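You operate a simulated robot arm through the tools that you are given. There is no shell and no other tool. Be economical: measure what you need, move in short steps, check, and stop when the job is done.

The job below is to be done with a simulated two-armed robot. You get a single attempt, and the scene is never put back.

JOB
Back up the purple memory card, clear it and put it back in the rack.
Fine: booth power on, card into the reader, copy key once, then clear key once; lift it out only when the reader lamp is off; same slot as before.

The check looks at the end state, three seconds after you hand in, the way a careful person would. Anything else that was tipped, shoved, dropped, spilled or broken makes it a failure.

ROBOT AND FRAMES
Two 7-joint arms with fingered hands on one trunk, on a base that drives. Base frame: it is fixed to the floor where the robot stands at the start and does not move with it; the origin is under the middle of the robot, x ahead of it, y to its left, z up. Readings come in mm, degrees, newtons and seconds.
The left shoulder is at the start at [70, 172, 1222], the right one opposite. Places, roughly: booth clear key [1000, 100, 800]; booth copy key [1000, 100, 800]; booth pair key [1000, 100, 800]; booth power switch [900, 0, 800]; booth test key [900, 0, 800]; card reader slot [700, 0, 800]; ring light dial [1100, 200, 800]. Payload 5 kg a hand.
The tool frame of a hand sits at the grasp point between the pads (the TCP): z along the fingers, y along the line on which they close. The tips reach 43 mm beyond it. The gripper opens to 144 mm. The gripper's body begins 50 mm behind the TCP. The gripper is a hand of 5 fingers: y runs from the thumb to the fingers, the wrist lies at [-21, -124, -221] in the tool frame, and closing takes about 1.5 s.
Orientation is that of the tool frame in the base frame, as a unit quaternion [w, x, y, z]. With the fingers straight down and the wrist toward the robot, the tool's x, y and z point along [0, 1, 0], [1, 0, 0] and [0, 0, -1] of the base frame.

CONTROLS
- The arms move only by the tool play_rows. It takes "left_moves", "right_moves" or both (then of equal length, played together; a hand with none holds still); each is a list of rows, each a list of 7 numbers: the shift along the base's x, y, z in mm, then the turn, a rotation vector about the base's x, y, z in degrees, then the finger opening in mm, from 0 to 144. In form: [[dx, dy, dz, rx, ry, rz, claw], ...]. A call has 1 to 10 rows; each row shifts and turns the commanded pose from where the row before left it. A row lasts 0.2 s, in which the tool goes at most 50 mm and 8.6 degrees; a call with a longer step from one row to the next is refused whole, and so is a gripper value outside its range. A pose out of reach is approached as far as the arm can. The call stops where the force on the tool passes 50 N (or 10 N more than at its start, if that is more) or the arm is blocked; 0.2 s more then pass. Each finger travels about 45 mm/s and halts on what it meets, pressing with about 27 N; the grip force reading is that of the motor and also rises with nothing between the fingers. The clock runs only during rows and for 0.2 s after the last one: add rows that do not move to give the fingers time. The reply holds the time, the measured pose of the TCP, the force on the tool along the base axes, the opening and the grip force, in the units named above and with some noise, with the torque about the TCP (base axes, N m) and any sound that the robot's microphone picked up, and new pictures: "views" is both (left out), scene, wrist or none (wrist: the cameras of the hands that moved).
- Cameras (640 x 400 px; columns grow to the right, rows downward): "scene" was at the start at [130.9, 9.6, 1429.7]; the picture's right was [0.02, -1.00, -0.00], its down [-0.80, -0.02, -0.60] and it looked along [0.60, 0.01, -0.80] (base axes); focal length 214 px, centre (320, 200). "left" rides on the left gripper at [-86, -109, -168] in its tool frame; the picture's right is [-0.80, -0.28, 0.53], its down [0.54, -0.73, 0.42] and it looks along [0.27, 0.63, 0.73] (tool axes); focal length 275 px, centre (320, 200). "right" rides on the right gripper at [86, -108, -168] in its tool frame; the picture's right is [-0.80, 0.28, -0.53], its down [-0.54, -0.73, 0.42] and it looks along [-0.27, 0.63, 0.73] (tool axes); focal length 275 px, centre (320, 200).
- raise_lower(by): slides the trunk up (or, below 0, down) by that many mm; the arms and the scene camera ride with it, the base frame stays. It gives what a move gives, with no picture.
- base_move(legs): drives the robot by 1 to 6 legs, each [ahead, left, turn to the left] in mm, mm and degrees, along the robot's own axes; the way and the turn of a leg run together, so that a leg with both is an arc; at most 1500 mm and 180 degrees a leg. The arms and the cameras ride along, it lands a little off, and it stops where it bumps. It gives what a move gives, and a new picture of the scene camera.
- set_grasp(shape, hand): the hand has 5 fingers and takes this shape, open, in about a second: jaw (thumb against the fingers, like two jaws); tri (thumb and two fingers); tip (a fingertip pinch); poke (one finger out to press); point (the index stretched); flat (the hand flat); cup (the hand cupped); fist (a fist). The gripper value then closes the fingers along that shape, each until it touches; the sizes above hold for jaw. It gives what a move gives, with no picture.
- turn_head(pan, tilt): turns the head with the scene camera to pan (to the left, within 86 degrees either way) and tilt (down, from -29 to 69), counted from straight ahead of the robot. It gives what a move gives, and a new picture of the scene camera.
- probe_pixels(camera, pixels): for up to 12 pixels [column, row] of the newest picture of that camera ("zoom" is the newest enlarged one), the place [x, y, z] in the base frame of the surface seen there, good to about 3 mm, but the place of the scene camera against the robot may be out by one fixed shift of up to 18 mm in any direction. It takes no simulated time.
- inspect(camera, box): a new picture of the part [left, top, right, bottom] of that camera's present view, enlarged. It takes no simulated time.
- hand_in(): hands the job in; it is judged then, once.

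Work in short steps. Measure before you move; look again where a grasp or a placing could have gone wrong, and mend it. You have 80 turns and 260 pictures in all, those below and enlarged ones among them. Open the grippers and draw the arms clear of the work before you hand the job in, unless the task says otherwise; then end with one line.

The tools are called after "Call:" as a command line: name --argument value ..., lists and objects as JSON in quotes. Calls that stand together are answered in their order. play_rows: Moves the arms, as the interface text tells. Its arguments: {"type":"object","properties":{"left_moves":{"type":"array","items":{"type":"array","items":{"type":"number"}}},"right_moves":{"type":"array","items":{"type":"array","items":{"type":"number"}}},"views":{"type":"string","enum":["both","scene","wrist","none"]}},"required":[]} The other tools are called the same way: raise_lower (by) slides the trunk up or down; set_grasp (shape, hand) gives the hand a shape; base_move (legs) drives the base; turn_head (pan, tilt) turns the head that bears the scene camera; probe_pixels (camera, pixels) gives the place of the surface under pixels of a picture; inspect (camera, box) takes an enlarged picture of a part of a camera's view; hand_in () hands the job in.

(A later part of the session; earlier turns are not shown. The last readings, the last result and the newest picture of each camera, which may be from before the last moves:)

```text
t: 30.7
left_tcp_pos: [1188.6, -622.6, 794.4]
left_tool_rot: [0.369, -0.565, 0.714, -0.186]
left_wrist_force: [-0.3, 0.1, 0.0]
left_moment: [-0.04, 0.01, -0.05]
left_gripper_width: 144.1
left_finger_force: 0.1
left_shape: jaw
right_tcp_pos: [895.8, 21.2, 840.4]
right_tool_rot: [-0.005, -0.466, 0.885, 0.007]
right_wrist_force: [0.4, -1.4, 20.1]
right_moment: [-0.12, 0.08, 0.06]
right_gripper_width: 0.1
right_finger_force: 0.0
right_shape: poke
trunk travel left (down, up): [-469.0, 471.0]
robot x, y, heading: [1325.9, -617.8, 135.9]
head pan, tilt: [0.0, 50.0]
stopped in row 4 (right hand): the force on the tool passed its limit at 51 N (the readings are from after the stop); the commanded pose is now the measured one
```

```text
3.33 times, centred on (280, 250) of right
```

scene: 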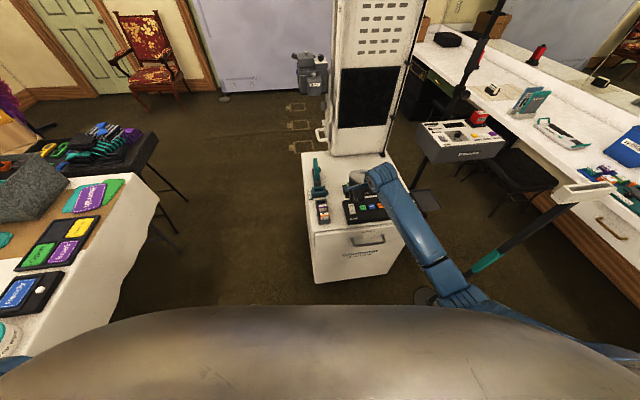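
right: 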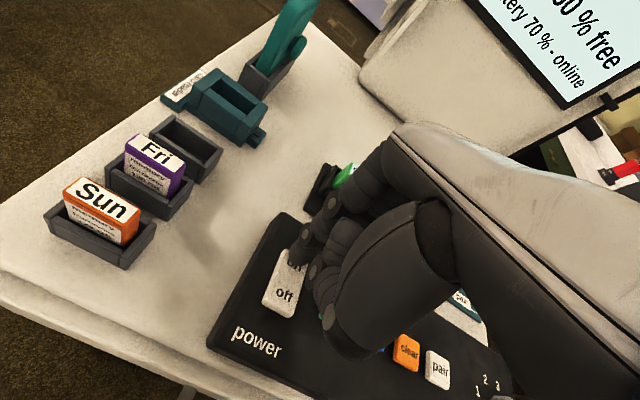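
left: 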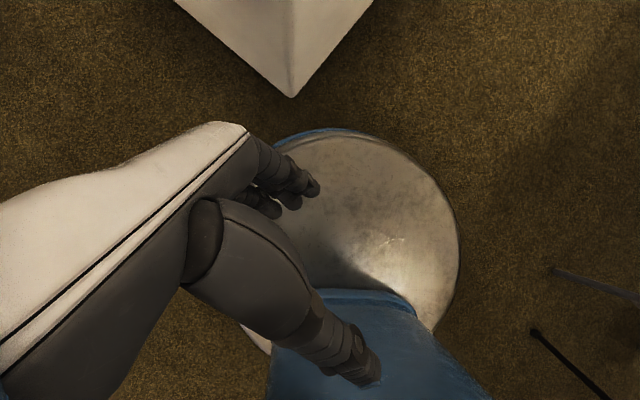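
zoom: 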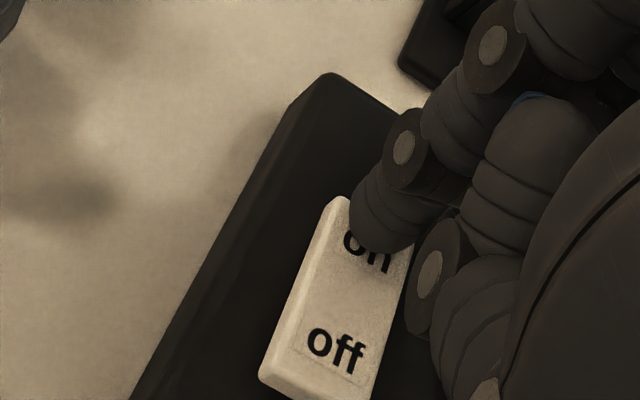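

Power is on: the screen lit up with "…% free, battery 70 % - online". I lift straight up, form the jaw shape and move to the card-viewing side.

Call:
play_rows --right_moves '[[0, 0, 40, 0, 0, 0, 0], [0, 0, 45, 0, 0, 0, 0], [0, 0, 45, 0, 0, 0, 0], [0, 0, 20, 0, 0, 0, 0], [0, 0, 0, 0, 0, 0, 0]]' --views "scene"

Call:
inspect --camera "scene" --box '[295, 70, 445, 240]'

Call:
set_grasp --hand "right" --shape "jaw"

```text
t: 31.9
left_tcp_pos: [1188.2, -621.9, 794.6]
left_tool_rot: [0.369, -0.566, 0.713, -0.187]
left_wrist_force: [1.0, 0.7, 0.1]
left_moment: [0.02, 0.01, -0.01]
left_gripper_width: 143.9
left_finger_force: 0.1
left_shape: jaw
right_tcp_pos: [896.5, 21.4, 987.7]
right_tool_rot: [-0.003, -0.465, 0.885, 0.005]
right_wrist_force: [0.0, -0.5, -0.3]
right_moment: [-0.02, -0.03, 0.01]
right_gripper_width: 0.1
right_finger_force: 0.1
right_shape: poke
trunk travel left (down, up): [-469.0, 471.0]
robot x, y, heading: [1333.0, -618.6, 135.6]
head pan, tilt: [0.0, 50.0]
```

scene: 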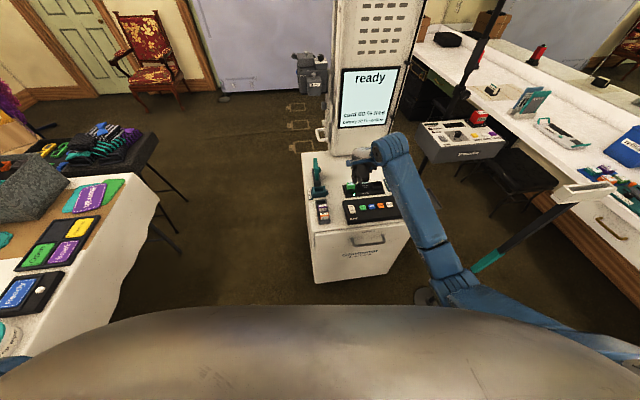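

```text
2.35 times, centred on (370, 155) of scene
```

zoom: 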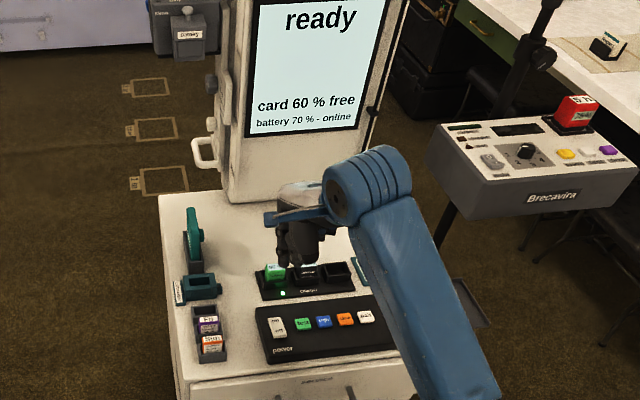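

```text
t: 32.8
left_tcp_pos: [1187.5, -622.4, 795.3]
left_tool_rot: [0.368, -0.565, 0.714, -0.186]
left_wrist_force: [0.2, 0.2, -0.2]
left_moment: [0.04, -0.01, 0.01]
left_gripper_width: 144.0
left_finger_force: 0.1
left_shape: jaw
right_tcp_pos: [897.1, 20.2, 987.6]
right_tool_rot: [-0.004, -0.465, 0.885, 0.005]
right_wrist_force: [-0.3, 0.1, 0.0]
right_moment: [-0.01, 0.01, 0.02]
right_gripper_width: 144.0
right_finger_force: 0.0
right_shape: jaw
trunk travel left (down, up): [-469.0, 471.0]
robot x, y, heading: [1327.4, -613.9, 135.7]
head pan, tilt: [0.0, 50.0]
```

The screen reads "ready, card 60 % free". I move above the purple card at z≈925 and narrow the jaw to 36 mm to check alignment.

Call:
play_rows --right_moves '[[-22, -28, -15, 0, 0, 0, 100], [-22, -28, -15, 0, 0, 0, 60], [-22, -28, -15, 0, 0, 0, 36], [-23, -29, -17, 0, 0, 0, 36], [0, 0, 0, 0, 0, 0, 36], [0, 0, 0, 0, 0, 0, 36], [0, 0, 0, 0, 0, 0, 36]]'

Call:
inspect --camera "right" --box '[220, 120, 400, 300]'

Call:
inspect --camera "scene" --box '[290, 150, 390, 230]'

```text
t: 34.4
left_tcp_pos: [1188.8, -622.2, 796.1]
left_tool_rot: [0.369, -0.565, 0.714, -0.186]
left_wrist_force: [-0.1, 0.0, 0.1]
left_moment: [-0.01, -0.02, -0.02]
left_gripper_width: 143.8
left_finger_force: 0.0
left_shape: jaw
right_tcp_pos: [807.5, -93.7, 926.5]
right_tool_rot: [-0.003, -0.465, 0.885, 0.004]
right_wrist_force: [-0.4, 0.1, 0.1]
right_moment: [-0.01, 0.0, -0.01]
right_gripper_width: 36.4
right_finger_force: 0.0
right_shape: jaw
trunk travel left (down, up): [-469.0, 471.0]
robot x, y, heading: [1330.3, -612.5, 136.0]
head pan, tilt: [0.0, 50.0]
```

scene: 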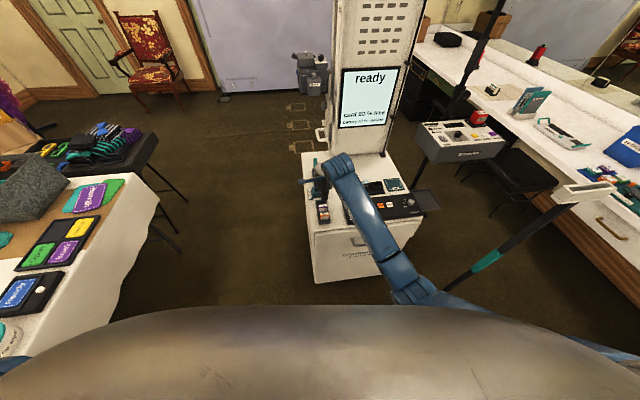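
right: 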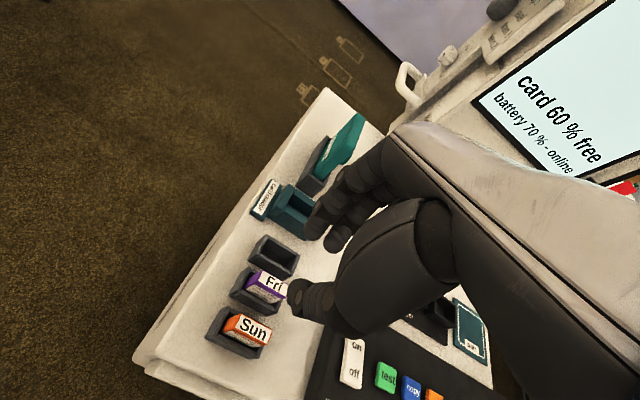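

```text
2.22 times, centred on (310, 210) of right
```

zoom: 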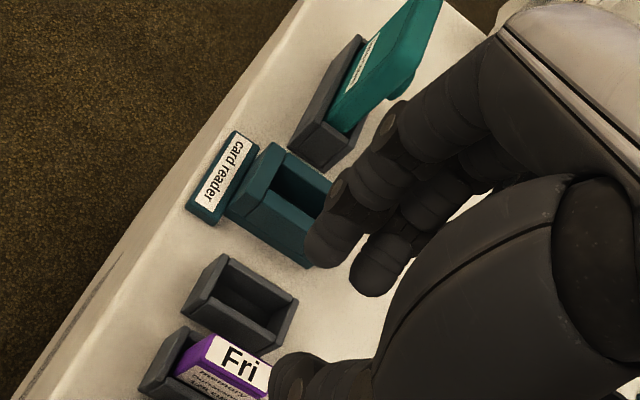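

```text
5.00 times, centred on (340, 190) of scene
```

zoom: 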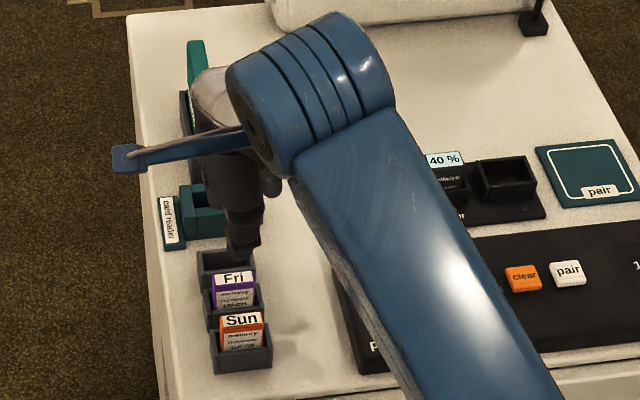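

I probe thumb tip (~(300,290)) and index/middle tips (~(315,232),(330,243)).

Call:
probe_pixels --camera "right" --pixels '[[296, 284], [294, 292], [298, 303], [305, 298], [308, 230], [313, 238], [322, 236], [330, 248], [340, 240], [320, 285], [264, 280], [268, 292]]'

Call:
inspect --camera "right" --box '[240, 210, 360, 330]'

```text
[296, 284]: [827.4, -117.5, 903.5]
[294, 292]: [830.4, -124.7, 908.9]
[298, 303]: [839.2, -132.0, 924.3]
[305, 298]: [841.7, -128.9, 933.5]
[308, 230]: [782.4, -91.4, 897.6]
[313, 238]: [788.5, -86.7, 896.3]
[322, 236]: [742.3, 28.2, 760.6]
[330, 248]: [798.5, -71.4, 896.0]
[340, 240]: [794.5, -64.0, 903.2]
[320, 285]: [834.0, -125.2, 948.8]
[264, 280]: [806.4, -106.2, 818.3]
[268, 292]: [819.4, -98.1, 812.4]
```

```text
3.33 times, centred on (300, 270) of right
```

zoom: 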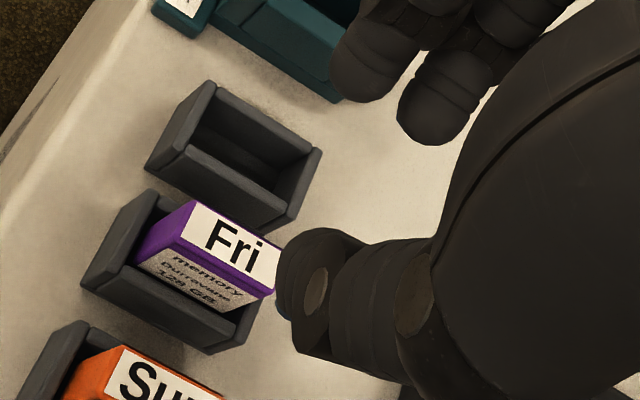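

Thumb (outer face ~24 mm behind the card centre) fits between Fri and Sun, and fingers sit ahead of the card. I shift slightly left/forward and descend most of the way.

Call:
play_rows --right_moves '[[-5, -3, -20, 0, 0, 0, 36], [0, 0, -25, 0, 0, 0, 36], [0, 0, -20, 0, 0, 0, 36], [0, 0, 0, 0, 0, 0, 36]]' --views "wrist"

Call:
inspect --camera "right" --box '[220, 190, 360, 330]'

Call:
inspect --camera "scene" --box '[290, 160, 370, 230]'

```text
t: 35.4
left_tcp_pos: [1189.0, -621.6, 794.2]
left_tool_rot: [0.368, -0.565, 0.715, -0.186]
left_wrist_force: [0.7, 0.5, 0.7]
left_moment: [-0.02, 0.04, -0.01]
left_gripper_width: 143.5
left_finger_force: 0.1
left_shape: jaw
right_tcp_pos: [802.1, -96.3, 859.0]
right_tool_rot: [-0.003, -0.465, 0.885, 0.004]
right_wrist_force: [-0.1, 0.6, 0.6]
right_moment: [-0.03, 0.0, 0.02]
right_gripper_width: 36.6
right_finger_force: 0.2
right_shape: jaw
trunk travel left (down, up): [-469.0, 471.0]
robot x, y, heading: [1331.2, -617.9, 135.9]
head pan, tilt: [0.0, 50.0]
```

right: 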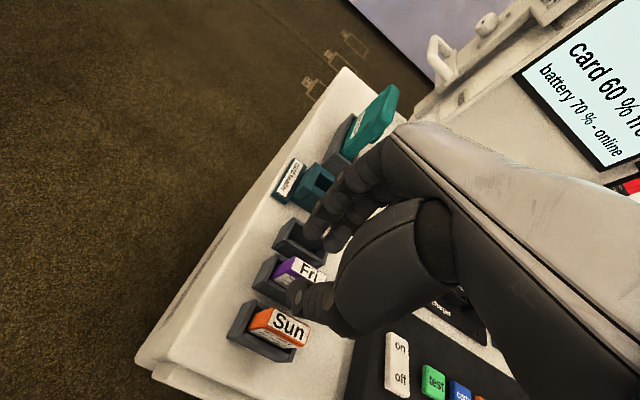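

```text
2.86 times, centred on (290, 260) of right
```

zoom: 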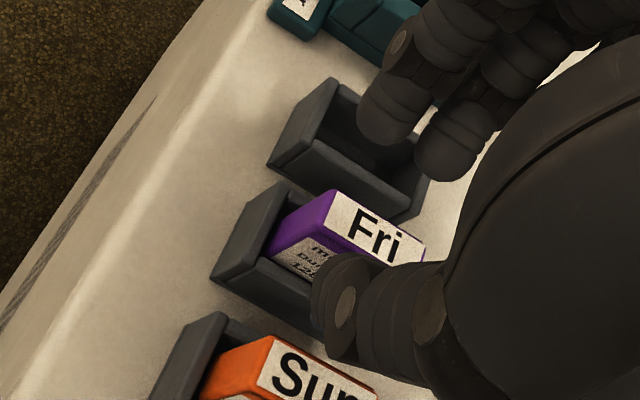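

```text
5.71 times, centred on (330, 195) of scene
```

zoom: 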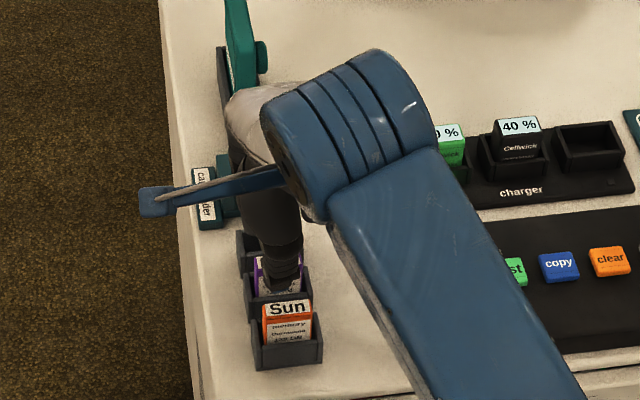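

Alignment looks right. I go down 23 mm more in small steps, watching force.

Call:
play_rows --right_moves '[[0, 0, -8, 0, 0, 0, 36], [0, 0, -8, 0, 0, 0, 36], [0, 0, -4, 0, 0, 0, 36], [0, 0, -3, 0, 0, 0, 36], [0, 0, 0, 0, 0, 0, 36]]' --views "wrist"

Call:
inspect --camera "right" --box '[240, 190, 360, 310]'

```text
t: 36.6
left_tcp_pos: [1189.5, -623.1, 795.1]
left_tool_rot: [0.368, -0.565, 0.714, -0.186]
left_wrist_force: [0.8, -0.9, -0.6]
left_moment: [0.02, 0.04, 0.02]
left_gripper_width: 143.8
left_finger_force: 0.0
left_shape: jaw
right_tcp_pos: [802.5, -96.0, 838.1]
right_tool_rot: [-0.003, -0.466, 0.885, 0.005]
right_wrist_force: [0.9, -0.4, -0.9]
right_moment: [0.01, 0.03, 0.02]
right_gripper_width: 36.1
right_finger_force: 0.0
right_shape: jaw
trunk travel left (down, up): [-469.0, 471.0]
robot x, y, heading: [1326.7, -615.2, 135.8]
head pan, tilt: [0.0, 50.0]
```

right: 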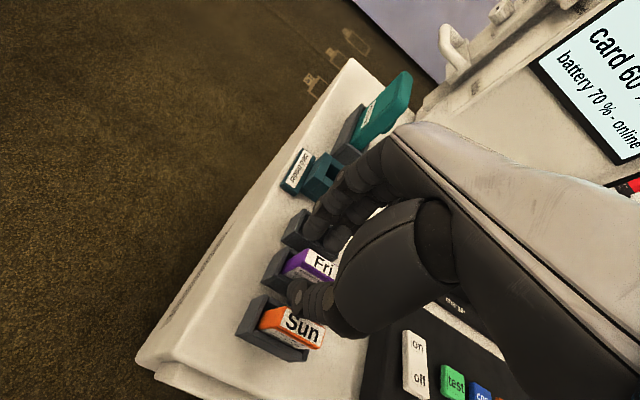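

```text
3.33 times, centred on (300, 250) of right
```

zoom: 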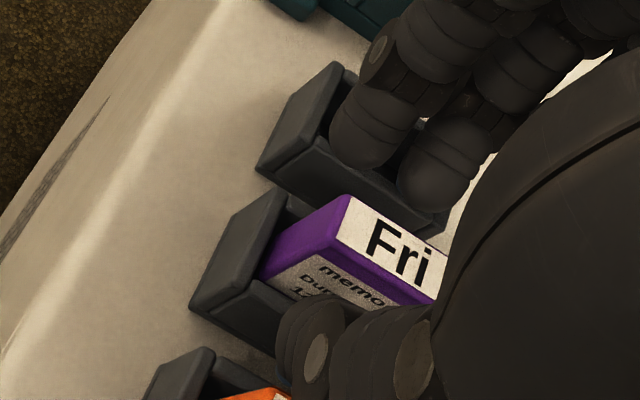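

Thumb and two fingers straddle the card. I close the hand on it.

Call:
play_rows --right_moves '[[0, 0, 0, 0, 0, 0, 28], [0, 0, 0, 0, 0, 0, 20], [0, 0, 0, 0, 0, 0, 10], [0, 0, 0, 0, 0, 0, 4], [0, 0, 0, 0, 0, 0, 4], [0, 0, 0, 0, 0, 0, 4]]' --views "wrist"

Call:
inspect --camera "right" --box '[240, 190, 360, 310]'

```text
t: 38.0
left_tcp_pos: [1188.6, -621.7, 795.1]
left_tool_rot: [0.368, -0.565, 0.715, -0.186]
left_wrist_force: [0.2, -0.5, 0.3]
left_moment: [0.02, 0.01, 0.01]
left_gripper_width: 144.2
left_finger_force: 0.0
left_shape: jaw
right_tcp_pos: [803.3, -96.4, 837.7]
right_tool_rot: [-0.003, -0.465, 0.885, 0.004]
right_wrist_force: [2.6, -1.5, -0.5]
right_moment: [-0.08, -0.09, -0.01]
right_gripper_width: 9.9
right_finger_force: 26.7
right_shape: jaw
trunk travel left (down, up): [-469.0, 471.0]
robot x, y, heading: [1327.7, -613.8, 135.8]
head pan, tilt: [0.0, 50.0]
```

right: 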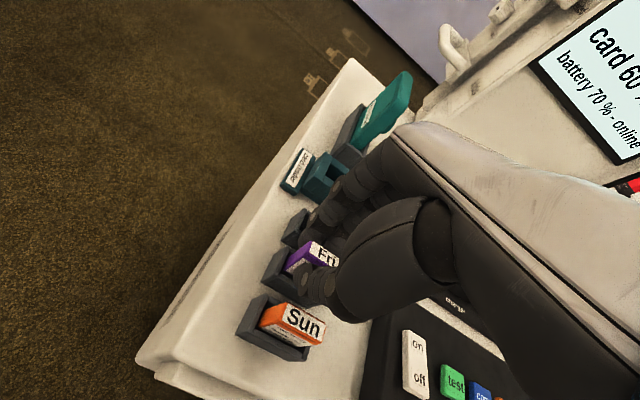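

```text
3.33 times, centred on (300, 250) of right
```

zoom: 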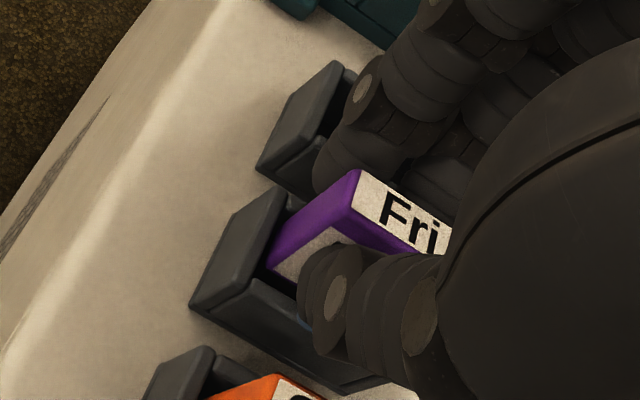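

Gripped with 26.7 N at 9.9 mm. I lift it straight up and look.

Call:
play_rows --right_moves '[[0, 0, 10, 0, 0, 0, 4], [0, 0, 15, 0, 0, 0, 4], [0, 0, 20, 0, 0, 0, 4], [0, 0, 25, 0, 0, 0, 4], [0, 0, 0, 0, 0, 0, 4]]'

Call:
inspect --camera "right" --box '[230, 170, 350, 290]'

Call:
probe_pixels --camera "right" --pixels '[[340, 185], [360, 165], [380, 150], [395, 140], [420, 130]]'

```text
t: 39.2
left_tcp_pos: [1189.2, -621.5, 795.3]
left_tool_rot: [0.37, -0.565, 0.714, -0.187]
left_wrist_force: [0.3, 0.3, -0.3]
left_moment: [0.01, -0.01, 0.01]
left_gripper_width: 144.0
left_finger_force: 0.2
left_shape: jaw
right_tcp_pos: [803.4, -95.3, 906.2]
right_tool_rot: [-0.003, -0.465, 0.885, 0.004]
right_wrist_force: [0.0, 0.6, -0.9]
right_moment: [-0.02, 0.01, 0.0]
right_gripper_width: 9.7
right_finger_force: 26.7
right_shape: jaw
trunk travel left (down, up): [-469.0, 471.0]
robot x, y, heading: [1329.1, -615.9, 135.8]
head pan, tilt: [0.0, 50.0]
```

scene: 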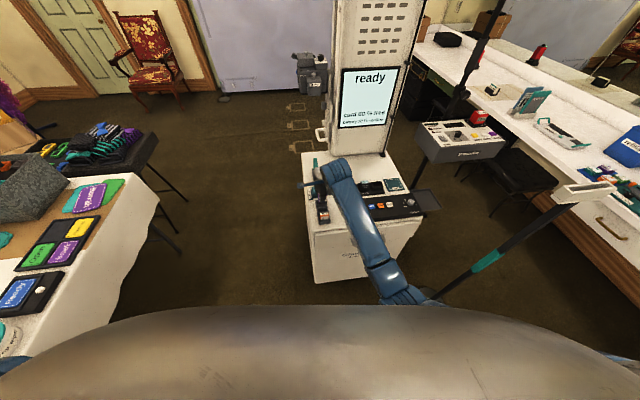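
right: 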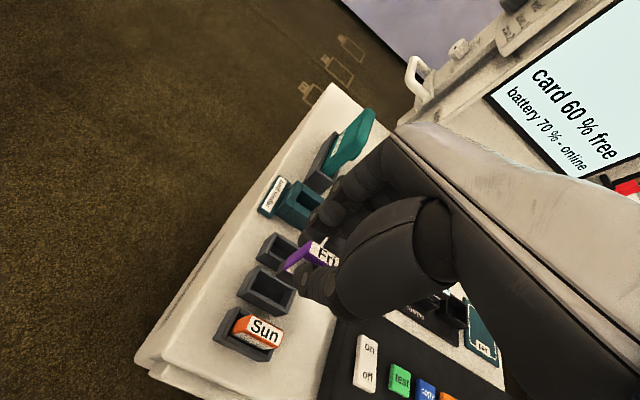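

```text
3.33 times, centred on (290, 230) of right
```

zoom: 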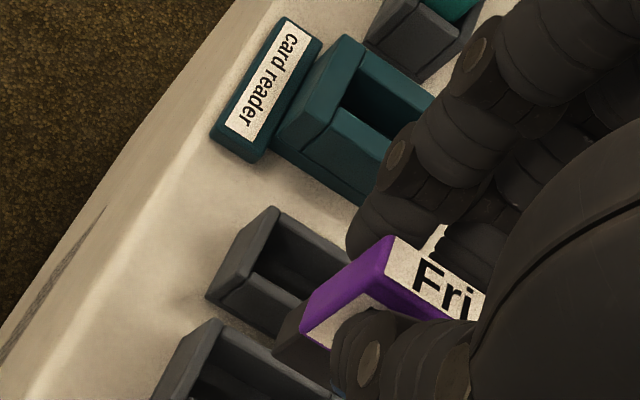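

```text
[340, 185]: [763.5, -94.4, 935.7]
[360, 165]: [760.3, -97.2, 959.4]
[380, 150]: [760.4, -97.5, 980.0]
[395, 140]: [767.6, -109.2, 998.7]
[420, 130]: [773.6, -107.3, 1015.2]
```

Card is out. I zoom to measure its pose in the hand and the reader opening.

Call:
inspect --camera "right" --box '[270, 220, 350, 300]'

Call:
probe_pixels --camera "zoom" --pixels '[[340, 125], [315, 165], [425, 170], [290, 200], [200, 275], [230, 230], [400, 200], [240, 300]]'

Call:
inspect --camera "right" --box '[250, 150, 350, 250]'

Call:
probe_pixels --camera "zoom" --pixels '[[255, 130], [310, 105], [225, 215], [340, 290], [280, 190], [370, 240], [315, 150], [345, 200], [400, 180], [310, 120], [290, 225], [395, 330]]'

```text
5.00 times, centred on (310, 260) of right
```

zoom: 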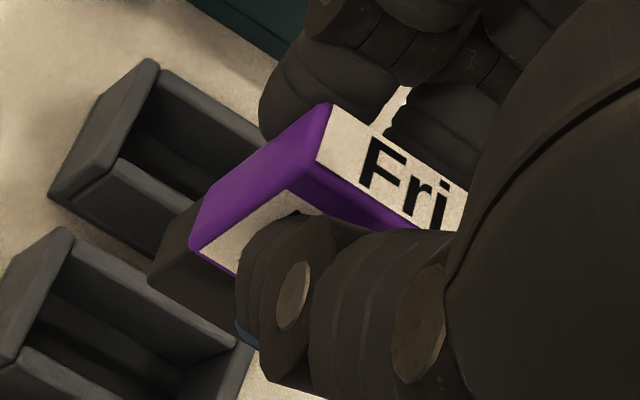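

```text
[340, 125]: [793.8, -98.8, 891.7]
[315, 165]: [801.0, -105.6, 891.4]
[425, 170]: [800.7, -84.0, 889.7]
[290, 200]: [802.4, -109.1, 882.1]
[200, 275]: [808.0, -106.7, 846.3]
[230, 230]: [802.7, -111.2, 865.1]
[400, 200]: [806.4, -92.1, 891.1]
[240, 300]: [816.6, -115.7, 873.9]
```

```text
4.00 times, centred on (300, 200) of right
```

zoom: 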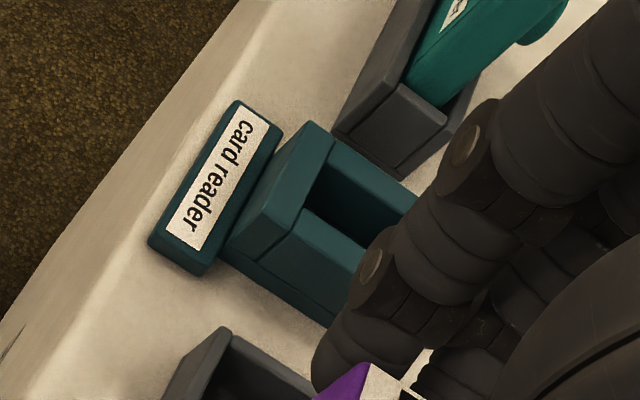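

```text
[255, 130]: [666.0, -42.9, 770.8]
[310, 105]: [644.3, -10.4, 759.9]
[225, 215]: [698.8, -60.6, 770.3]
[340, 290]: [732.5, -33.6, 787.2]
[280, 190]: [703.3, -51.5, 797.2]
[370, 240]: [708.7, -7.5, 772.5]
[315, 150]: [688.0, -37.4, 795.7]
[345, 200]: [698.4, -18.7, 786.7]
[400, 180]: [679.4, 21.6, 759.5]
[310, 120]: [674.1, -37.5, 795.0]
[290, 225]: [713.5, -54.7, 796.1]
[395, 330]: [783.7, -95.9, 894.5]
```

The card's top seems to lean forward. I zoom in harder and probe along the narrow left face to measure tilt.

Call:
inspect --camera "right" --box '[275, 230, 325, 280]'

Call:
probe_pixels --camera "zoom" --pixels '[[400, 75], [370, 130], [420, 60], [330, 130], [260, 185], [190, 235], [300, 140], [280, 215], [200, 290], [150, 300], [110, 300], [130, 340]]'

```text
8.00 times, centred on (300, 255) of right
```

zoom: 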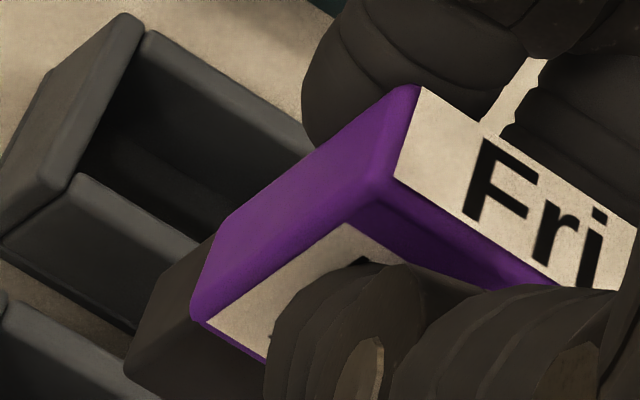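

```text
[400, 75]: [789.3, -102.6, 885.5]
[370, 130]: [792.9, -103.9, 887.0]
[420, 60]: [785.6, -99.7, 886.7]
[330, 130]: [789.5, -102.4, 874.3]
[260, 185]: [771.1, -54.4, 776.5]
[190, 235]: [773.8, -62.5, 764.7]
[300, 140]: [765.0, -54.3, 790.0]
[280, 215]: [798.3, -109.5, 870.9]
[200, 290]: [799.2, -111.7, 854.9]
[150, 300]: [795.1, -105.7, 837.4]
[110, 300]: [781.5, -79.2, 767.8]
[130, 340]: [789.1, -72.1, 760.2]
```

Tilt is small (~3°). For an unobstructed reader view I move the hand right and up a little.

Call:
play_rows --right_moves '[[20, 29, 10, 0, 0, 0, 4], [20, 29, 10, 0, 0, 0, 4], [-20, 14, 0, 0, 0, 0, 4], [-20, 14, 0, 0, 0, 0, 4], [0, 0, 0, 0, 0, 0, 4]]' --views "wrist"

Call:
inspect --camera "right" --box '[220, 180, 340, 255]'

```text
t: 40.4
left_tcp_pos: [1187.7, -622.2, 794.8]
left_tool_rot: [0.368, -0.565, 0.715, -0.187]
left_wrist_force: [0.8, 0.3, -0.2]
left_moment: [0.02, 0.02, 0.02]
left_gripper_width: 143.9
left_finger_force: 0.1
left_shape: jaw
right_tcp_pos: [804.0, -10.7, 927.4]
right_tool_rot: [-0.003, -0.465, 0.885, 0.005]
right_wrist_force: [0.5, 0.0, -0.7]
right_moment: [0.02, 0.02, -0.01]
right_gripper_width: 9.6
right_finger_force: 27.0
right_shape: jaw
trunk travel left (down, up): [-469.0, 471.0]
robot x, y, heading: [1328.0, -621.6, 135.8]
head pan, tilt: [0.0, 50.0]
```

right: 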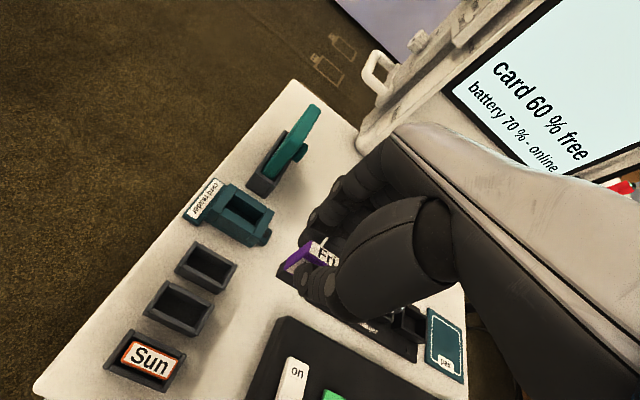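

```text
5.33 times, centred on (280, 218) of right
```

zoom: 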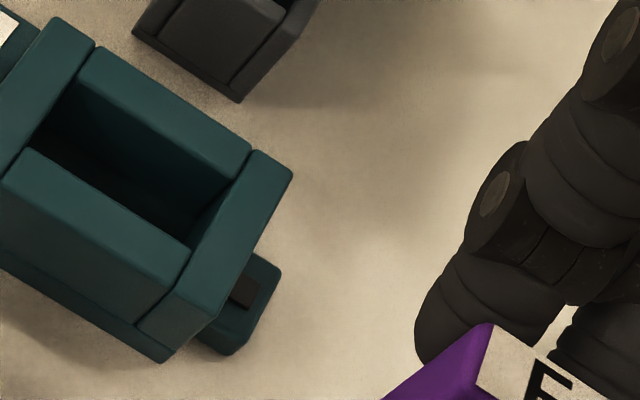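

Clear view of the reader; the small block on its right with a dark square is its lamp. I zoom on reader and the vacated slot for precise corners.

Call:
inspect --camera "right" --box '[200, 175, 290, 255]'

Call:
probe_pixels --camera "zoom" --pixels '[[183, 65], [455, 200], [345, 345], [90, 220], [150, 130], [415, 275], [320, 130], [230, 260], [125, 215], [195, 110], [285, 195], [370, 250]]'

Call:
inspect --camera "right" --box '[110, 230, 240, 390]'

```text
5.00 times, centred on (245, 215) of right
```

zoom: 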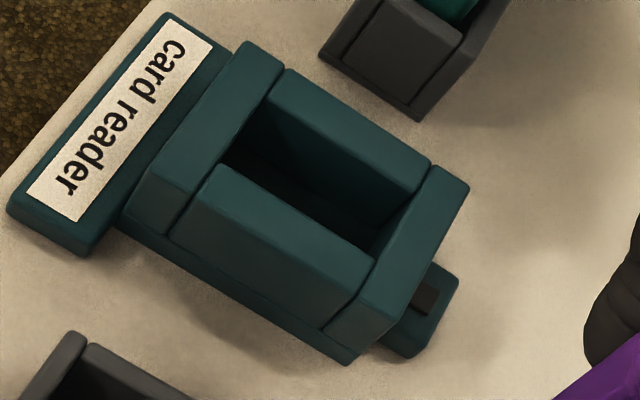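

```text
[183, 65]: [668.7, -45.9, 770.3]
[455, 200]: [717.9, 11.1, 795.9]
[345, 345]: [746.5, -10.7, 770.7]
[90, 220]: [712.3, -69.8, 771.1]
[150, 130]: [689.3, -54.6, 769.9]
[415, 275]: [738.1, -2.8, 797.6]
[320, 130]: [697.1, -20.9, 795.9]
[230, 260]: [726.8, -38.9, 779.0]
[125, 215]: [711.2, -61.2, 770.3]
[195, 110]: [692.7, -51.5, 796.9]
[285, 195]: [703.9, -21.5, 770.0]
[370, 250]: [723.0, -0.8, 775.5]
```

```text
2.50 times, centred on (175, 310) of right
```

zoom: 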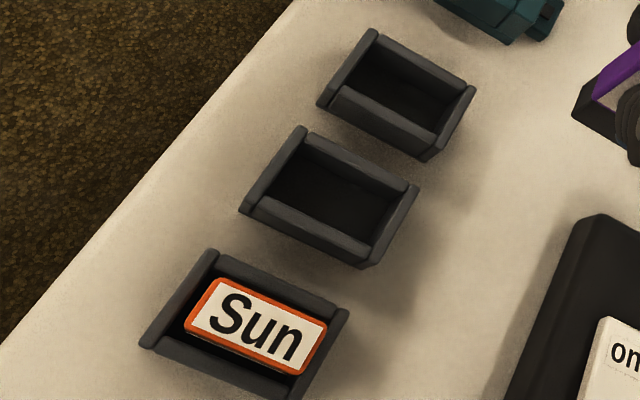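

I probe rim-top centres on all four reader walls, and same for the vacated slot.

Call:
inspect --camera "right" --box '[200, 175, 290, 255]'

Call:
probe_pixels --camera "zoom" --pixels '[[218, 120], [240, 75], [190, 170], [405, 250], [440, 190], [360, 310], [350, 128], [290, 90], [410, 170], [290, 230], [220, 190], [350, 275]]'

Call:
inspect --camera "right" --box '[140, 270, 220, 350]'

```text
5.00 times, centred on (245, 215) of right
```

zoom: 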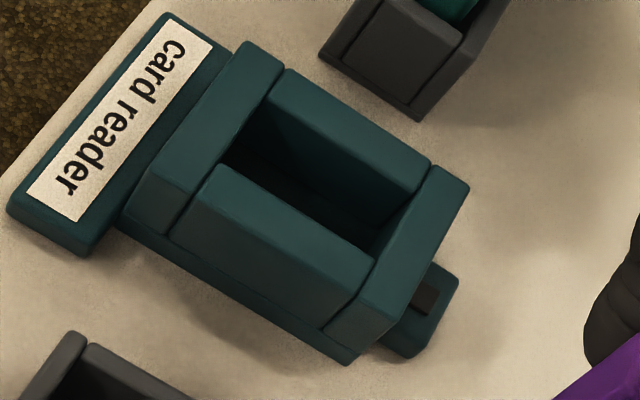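

```text
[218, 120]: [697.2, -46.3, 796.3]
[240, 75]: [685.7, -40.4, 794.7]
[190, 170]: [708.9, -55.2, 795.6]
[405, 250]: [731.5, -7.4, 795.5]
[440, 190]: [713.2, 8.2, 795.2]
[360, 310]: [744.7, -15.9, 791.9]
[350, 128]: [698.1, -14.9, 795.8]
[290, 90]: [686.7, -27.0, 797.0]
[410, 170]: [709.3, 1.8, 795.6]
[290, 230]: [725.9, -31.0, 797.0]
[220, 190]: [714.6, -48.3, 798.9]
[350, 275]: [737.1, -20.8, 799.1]
```

```text
5.00 times, centred on (180, 310) of right
```

zoom: 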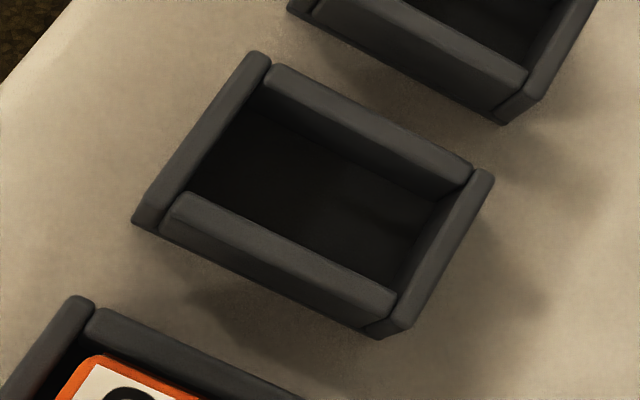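

Call:
probe_pixels --camera "zoom" --pixels '[[205, 135], [240, 85], [170, 190], [440, 245], [475, 190], [400, 310], [365, 120], [290, 85], [440, 160], [280, 245], [195, 210], [360, 285]]'

Call:
inspect --camera "right" --box '[270, 225, 350, 305]'

Call:
probe_pixels --camera "zoom" --pixels '[[340, 120], [330, 145], [370, 130], [400, 160], [360, 175], [430, 180], [290, 150], [250, 190], [220, 240], [150, 220], [130, 270], [110, 255]]'

```text
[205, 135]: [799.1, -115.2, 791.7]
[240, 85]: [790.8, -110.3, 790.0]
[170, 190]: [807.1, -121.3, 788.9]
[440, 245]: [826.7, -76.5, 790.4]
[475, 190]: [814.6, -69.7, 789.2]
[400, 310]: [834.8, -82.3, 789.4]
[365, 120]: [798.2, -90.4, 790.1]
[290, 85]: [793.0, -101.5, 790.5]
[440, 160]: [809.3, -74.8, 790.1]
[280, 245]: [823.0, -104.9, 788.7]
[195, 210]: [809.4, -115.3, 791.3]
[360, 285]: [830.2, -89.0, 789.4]
```

```text
5.00 times, centred on (310, 265) of right
```

zoom: 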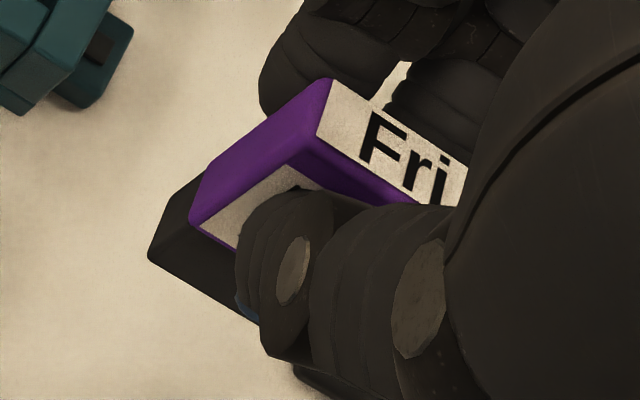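

```text
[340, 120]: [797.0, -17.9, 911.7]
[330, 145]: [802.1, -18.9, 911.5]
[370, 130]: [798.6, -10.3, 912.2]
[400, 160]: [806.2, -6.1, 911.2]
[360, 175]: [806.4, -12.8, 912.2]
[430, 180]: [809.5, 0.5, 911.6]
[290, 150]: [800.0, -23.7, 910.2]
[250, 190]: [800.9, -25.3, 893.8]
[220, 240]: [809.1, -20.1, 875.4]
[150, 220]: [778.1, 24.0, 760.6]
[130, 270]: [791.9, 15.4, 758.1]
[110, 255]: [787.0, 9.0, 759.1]
```

Slot centre ≈(812,-96), reader centre ≈(713,-24.5). I probe the near face of the held card at several heights for its tilt.

Call:
probe_pixels --camera "zoom" --pixels '[[330, 180], [370, 195], [300, 175], [270, 200], [240, 220], [205, 225], [235, 245], [210, 275], [235, 300], [190, 250], [170, 245], [200, 215]]'

```text
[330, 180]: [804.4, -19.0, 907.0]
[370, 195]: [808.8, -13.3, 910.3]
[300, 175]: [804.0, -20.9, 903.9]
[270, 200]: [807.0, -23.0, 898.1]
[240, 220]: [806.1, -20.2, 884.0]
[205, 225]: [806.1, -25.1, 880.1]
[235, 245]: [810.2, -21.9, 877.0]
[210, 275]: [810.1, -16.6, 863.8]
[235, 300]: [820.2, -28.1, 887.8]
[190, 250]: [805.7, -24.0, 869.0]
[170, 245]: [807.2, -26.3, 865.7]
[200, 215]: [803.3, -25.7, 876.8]
```

Tilt is about 5° (bottom lagging). I turn the hand 5° about the card's long axis to plumb it and move above the reader, then look.

Call:
play_rows --right_moves '[[-23, -4.6, -5, 1.4, 2.05, 0, 4], [-23, -4.6, -5, 1.45, 2.05, 0, 4], [-23, -4.6, -5, 0, 0, 0, 4], [-22.7, -4.5, -5, 0, 0, 0, 4], [0, 0, 0, 0, 0, 0, 4]]' --views "wrist"

Call:
inspect --camera "right" --box '[240, 200, 352, 300]'

Call:
inspect --camera "scene" --box '[290, 140, 370, 220]'

```text
t: 41.6
left_tcp_pos: [1187.9, -622.7, 795.5]
left_tool_rot: [0.368, -0.566, 0.714, -0.186]
left_wrist_force: [-0.3, 0.9, -0.9]
left_moment: [0.03, 0.03, -0.03]
left_gripper_width: 143.7
left_finger_force: 0.0
left_shape: jaw
right_tcp_pos: [711.4, -28.4, 907.6]
right_tool_rot: [-0.023, -0.465, 0.884, 0.043]
right_wrist_force: [-0.4, -0.3, -0.5]
right_moment: [-0.03, 0.04, 0.04]
right_gripper_width: 10.1
right_finger_force: 26.8
right_shape: jaw
trunk travel left (down, up): [-469.0, 471.0]
robot x, y, heading: [1329.7, -618.4, 136.0]
head pan, tilt: [0.0, 50.0]
```

right: 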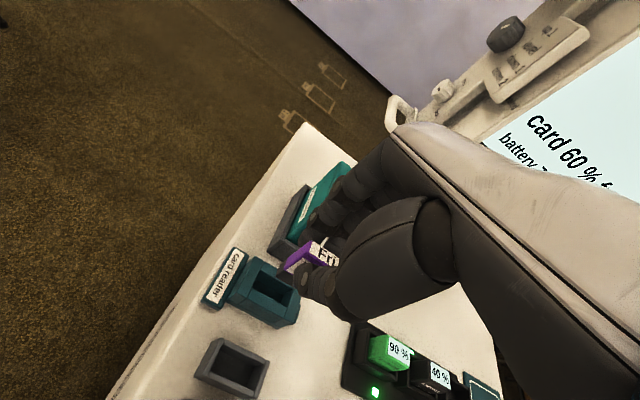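

```text
4.00 times, centred on (296, 250) of right
```

zoom: 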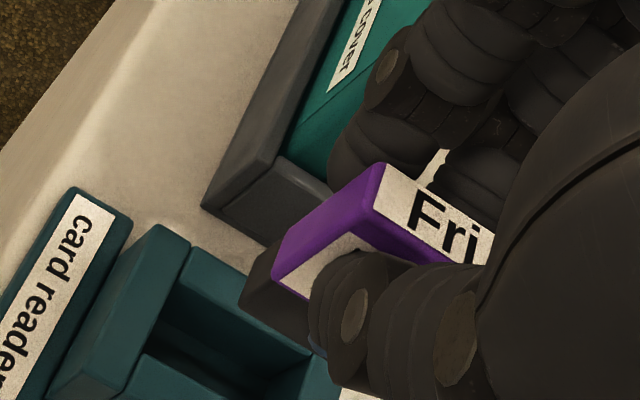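

```text
5.00 times, centred on (330, 180) of scene
```

zoom: 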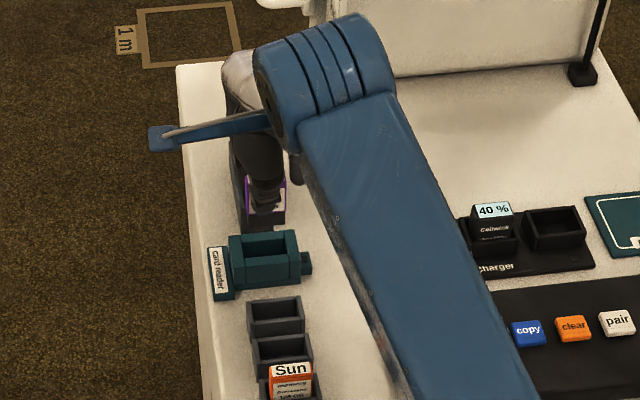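

Card hangs above the reader. I lower to just above the rim (card bottom ≈804) and check alignment.

Call:
play_rows --right_moves '[[0, 0, -14, 0, 0, 0, 4], [0, 0, -14, 0, 0, 0, 4], [0, 0, 0, 0, 0, 0, 4]]' --views "wrist"

Call:
inspect --camera "right" --box '[250, 210, 330, 310]'

Call:
inspect --camera "scene" --box '[310, 160, 370, 210]'

```text
t: 42.4
left_tcp_pos: [1187.4, -623.2, 795.9]
left_tool_rot: [0.369, -0.565, 0.714, -0.186]
left_wrist_force: [0.2, -0.4, 0.7]
left_moment: [-0.02, -0.01, 0.03]
left_gripper_width: 143.6
left_finger_force: 0.0
left_shape: jaw
right_tcp_pos: [711.0, -29.0, 878.5]
right_tool_rot: [-0.023, -0.464, 0.884, 0.043]
right_wrist_force: [0.2, 0.3, -0.1]
right_moment: [0.0, -0.01, -0.03]
right_gripper_width: 9.5
right_finger_force: 26.9
right_shape: jaw
trunk travel left (down, up): [-469.0, 471.0]
robot x, y, heading: [1329.1, -619.0, 135.7]
head pan, tilt: [0.0, 50.0]
```

right: 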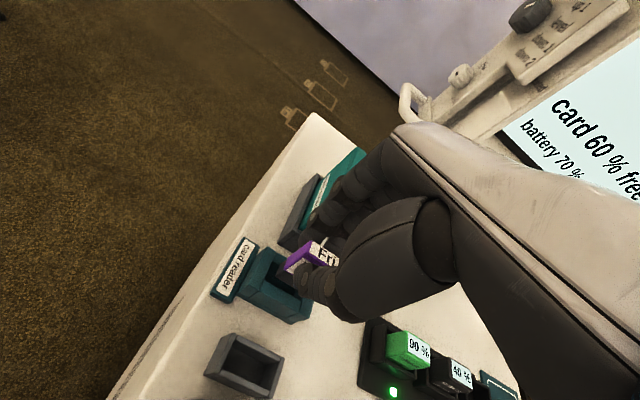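

```text
4.00 times, centred on (290, 260) of right
```

zoom: 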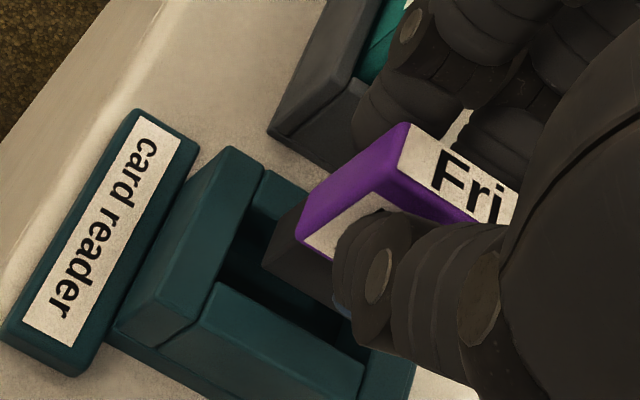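

```text
8.00 times, centred on (340, 185) of scene
```

zoom: 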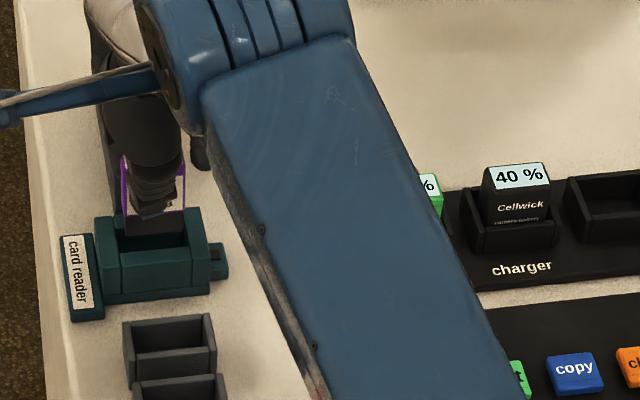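

Laterally the card is nearly centred (scene 122–187 vs opening 115–190), but the wrist view shows it ≈5 mm too far forward. I shift back 4.5 mm and left 1.5 mm, then recheck.

Call:
play_rows --right_moves '[[2.8, -3.8, 0, 0, 0, 0, 4], [0, 0, -2, 0, 0, 0, 4]]' --views "wrist"

Call:
inspect --camera "right" --box '[250, 220, 330, 300]'

Call:
inspect --camera "scene" --box '[310, 165, 350, 195]'

```text
t: 43.0
left_tcp_pos: [1188.7, -622.4, 794.9]
left_tool_rot: [0.369, -0.565, 0.714, -0.187]
left_wrist_force: [-1.0, -0.4, -0.2]
left_moment: [0.03, 0.01, 0.01]
left_gripper_width: 143.7
left_finger_force: 0.2
left_shape: jaw
right_tcp_pos: [715.2, -31.9, 876.7]
right_tool_rot: [-0.023, -0.464, 0.884, 0.043]
right_wrist_force: [1.2, -0.2, -0.4]
right_moment: [0.02, 0.03, 0.03]
right_gripper_width: 10.2
right_finger_force: 27.0
right_shape: jaw
trunk travel left (down, up): [-469.0, 471.0]
robot x, y, heading: [1326.6, -615.8, 135.6]
head pan, tilt: [0.0, 50.0]
```

right: 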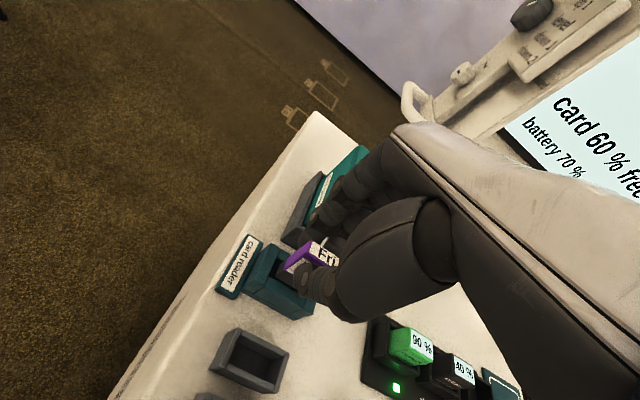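

```text
5.00 times, centred on (290, 260) of right
```

zoom: 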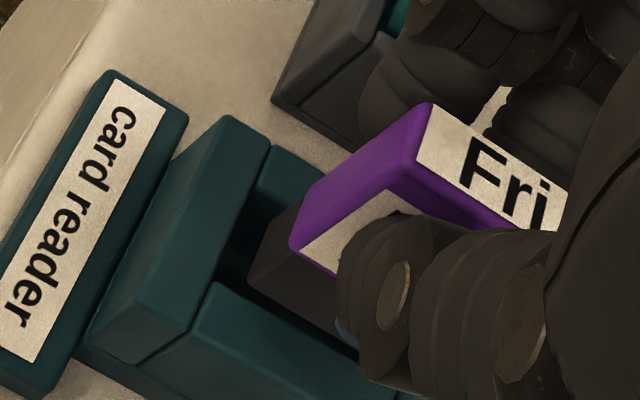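

```text
13.33 times, centred on (330, 180) of scene
```

zoom: 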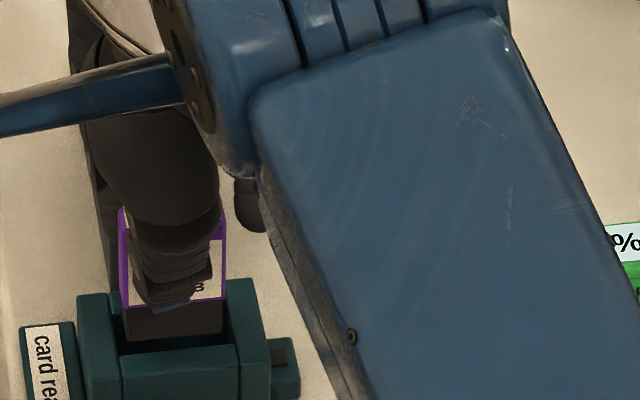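

Both views now show the card over the opening, nearly centred. I nudge 0.7 mm back and lower gently, watching force.

Call:
play_rows --right_moves '[[0.6, -0.4, -2, 0, 0, 0, 4], [0, 0, -3, 0, 0, 0, 4], [0, 0, -3, 0, 0, 0, 4]]' --views "wrist"

Call:
inspect --camera "right" --box '[250, 220, 330, 300]'

Call:
inspect --camera "scene" --box '[310, 165, 350, 195]'

```text
t: 43.8
left_tcp_pos: [1188.7, -622.1, 794.8]
left_tool_rot: [0.368, -0.565, 0.714, -0.187]
left_wrist_force: [0.0, 0.5, 0.2]
left_moment: [0.0, -0.02, 0.02]
left_gripper_width: 143.9
left_finger_force: 0.0
left_shape: jaw
right_tcp_pos: [714.8, -32.9, 869.3]
right_tool_rot: [-0.023, -0.465, 0.884, 0.043]
right_wrist_force: [-0.3, -0.6, 0.2]
right_moment: [0.01, -0.01, 0.01]
right_gripper_width: 9.6
right_finger_force: 26.4
right_shape: jaw
trunk travel left (down, up): [-469.0, 471.0]
robot x, y, heading: [1330.4, -614.9, 135.8]
head pan, tilt: [0.0, 50.0]
```

right: 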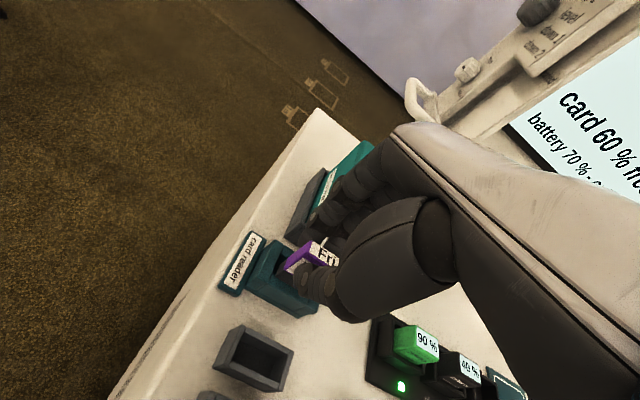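

```text
5.00 times, centred on (290, 260) of right
```

zoom: 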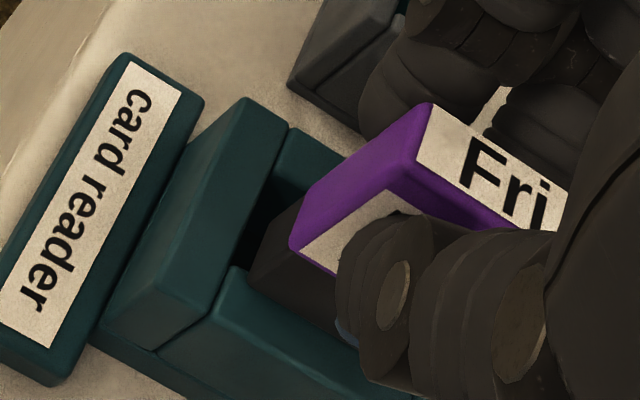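

```text
13.33 times, centred on (330, 180) of scene
```

zoom: 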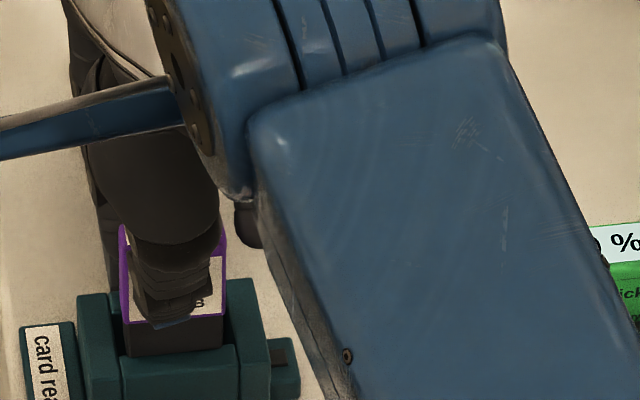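

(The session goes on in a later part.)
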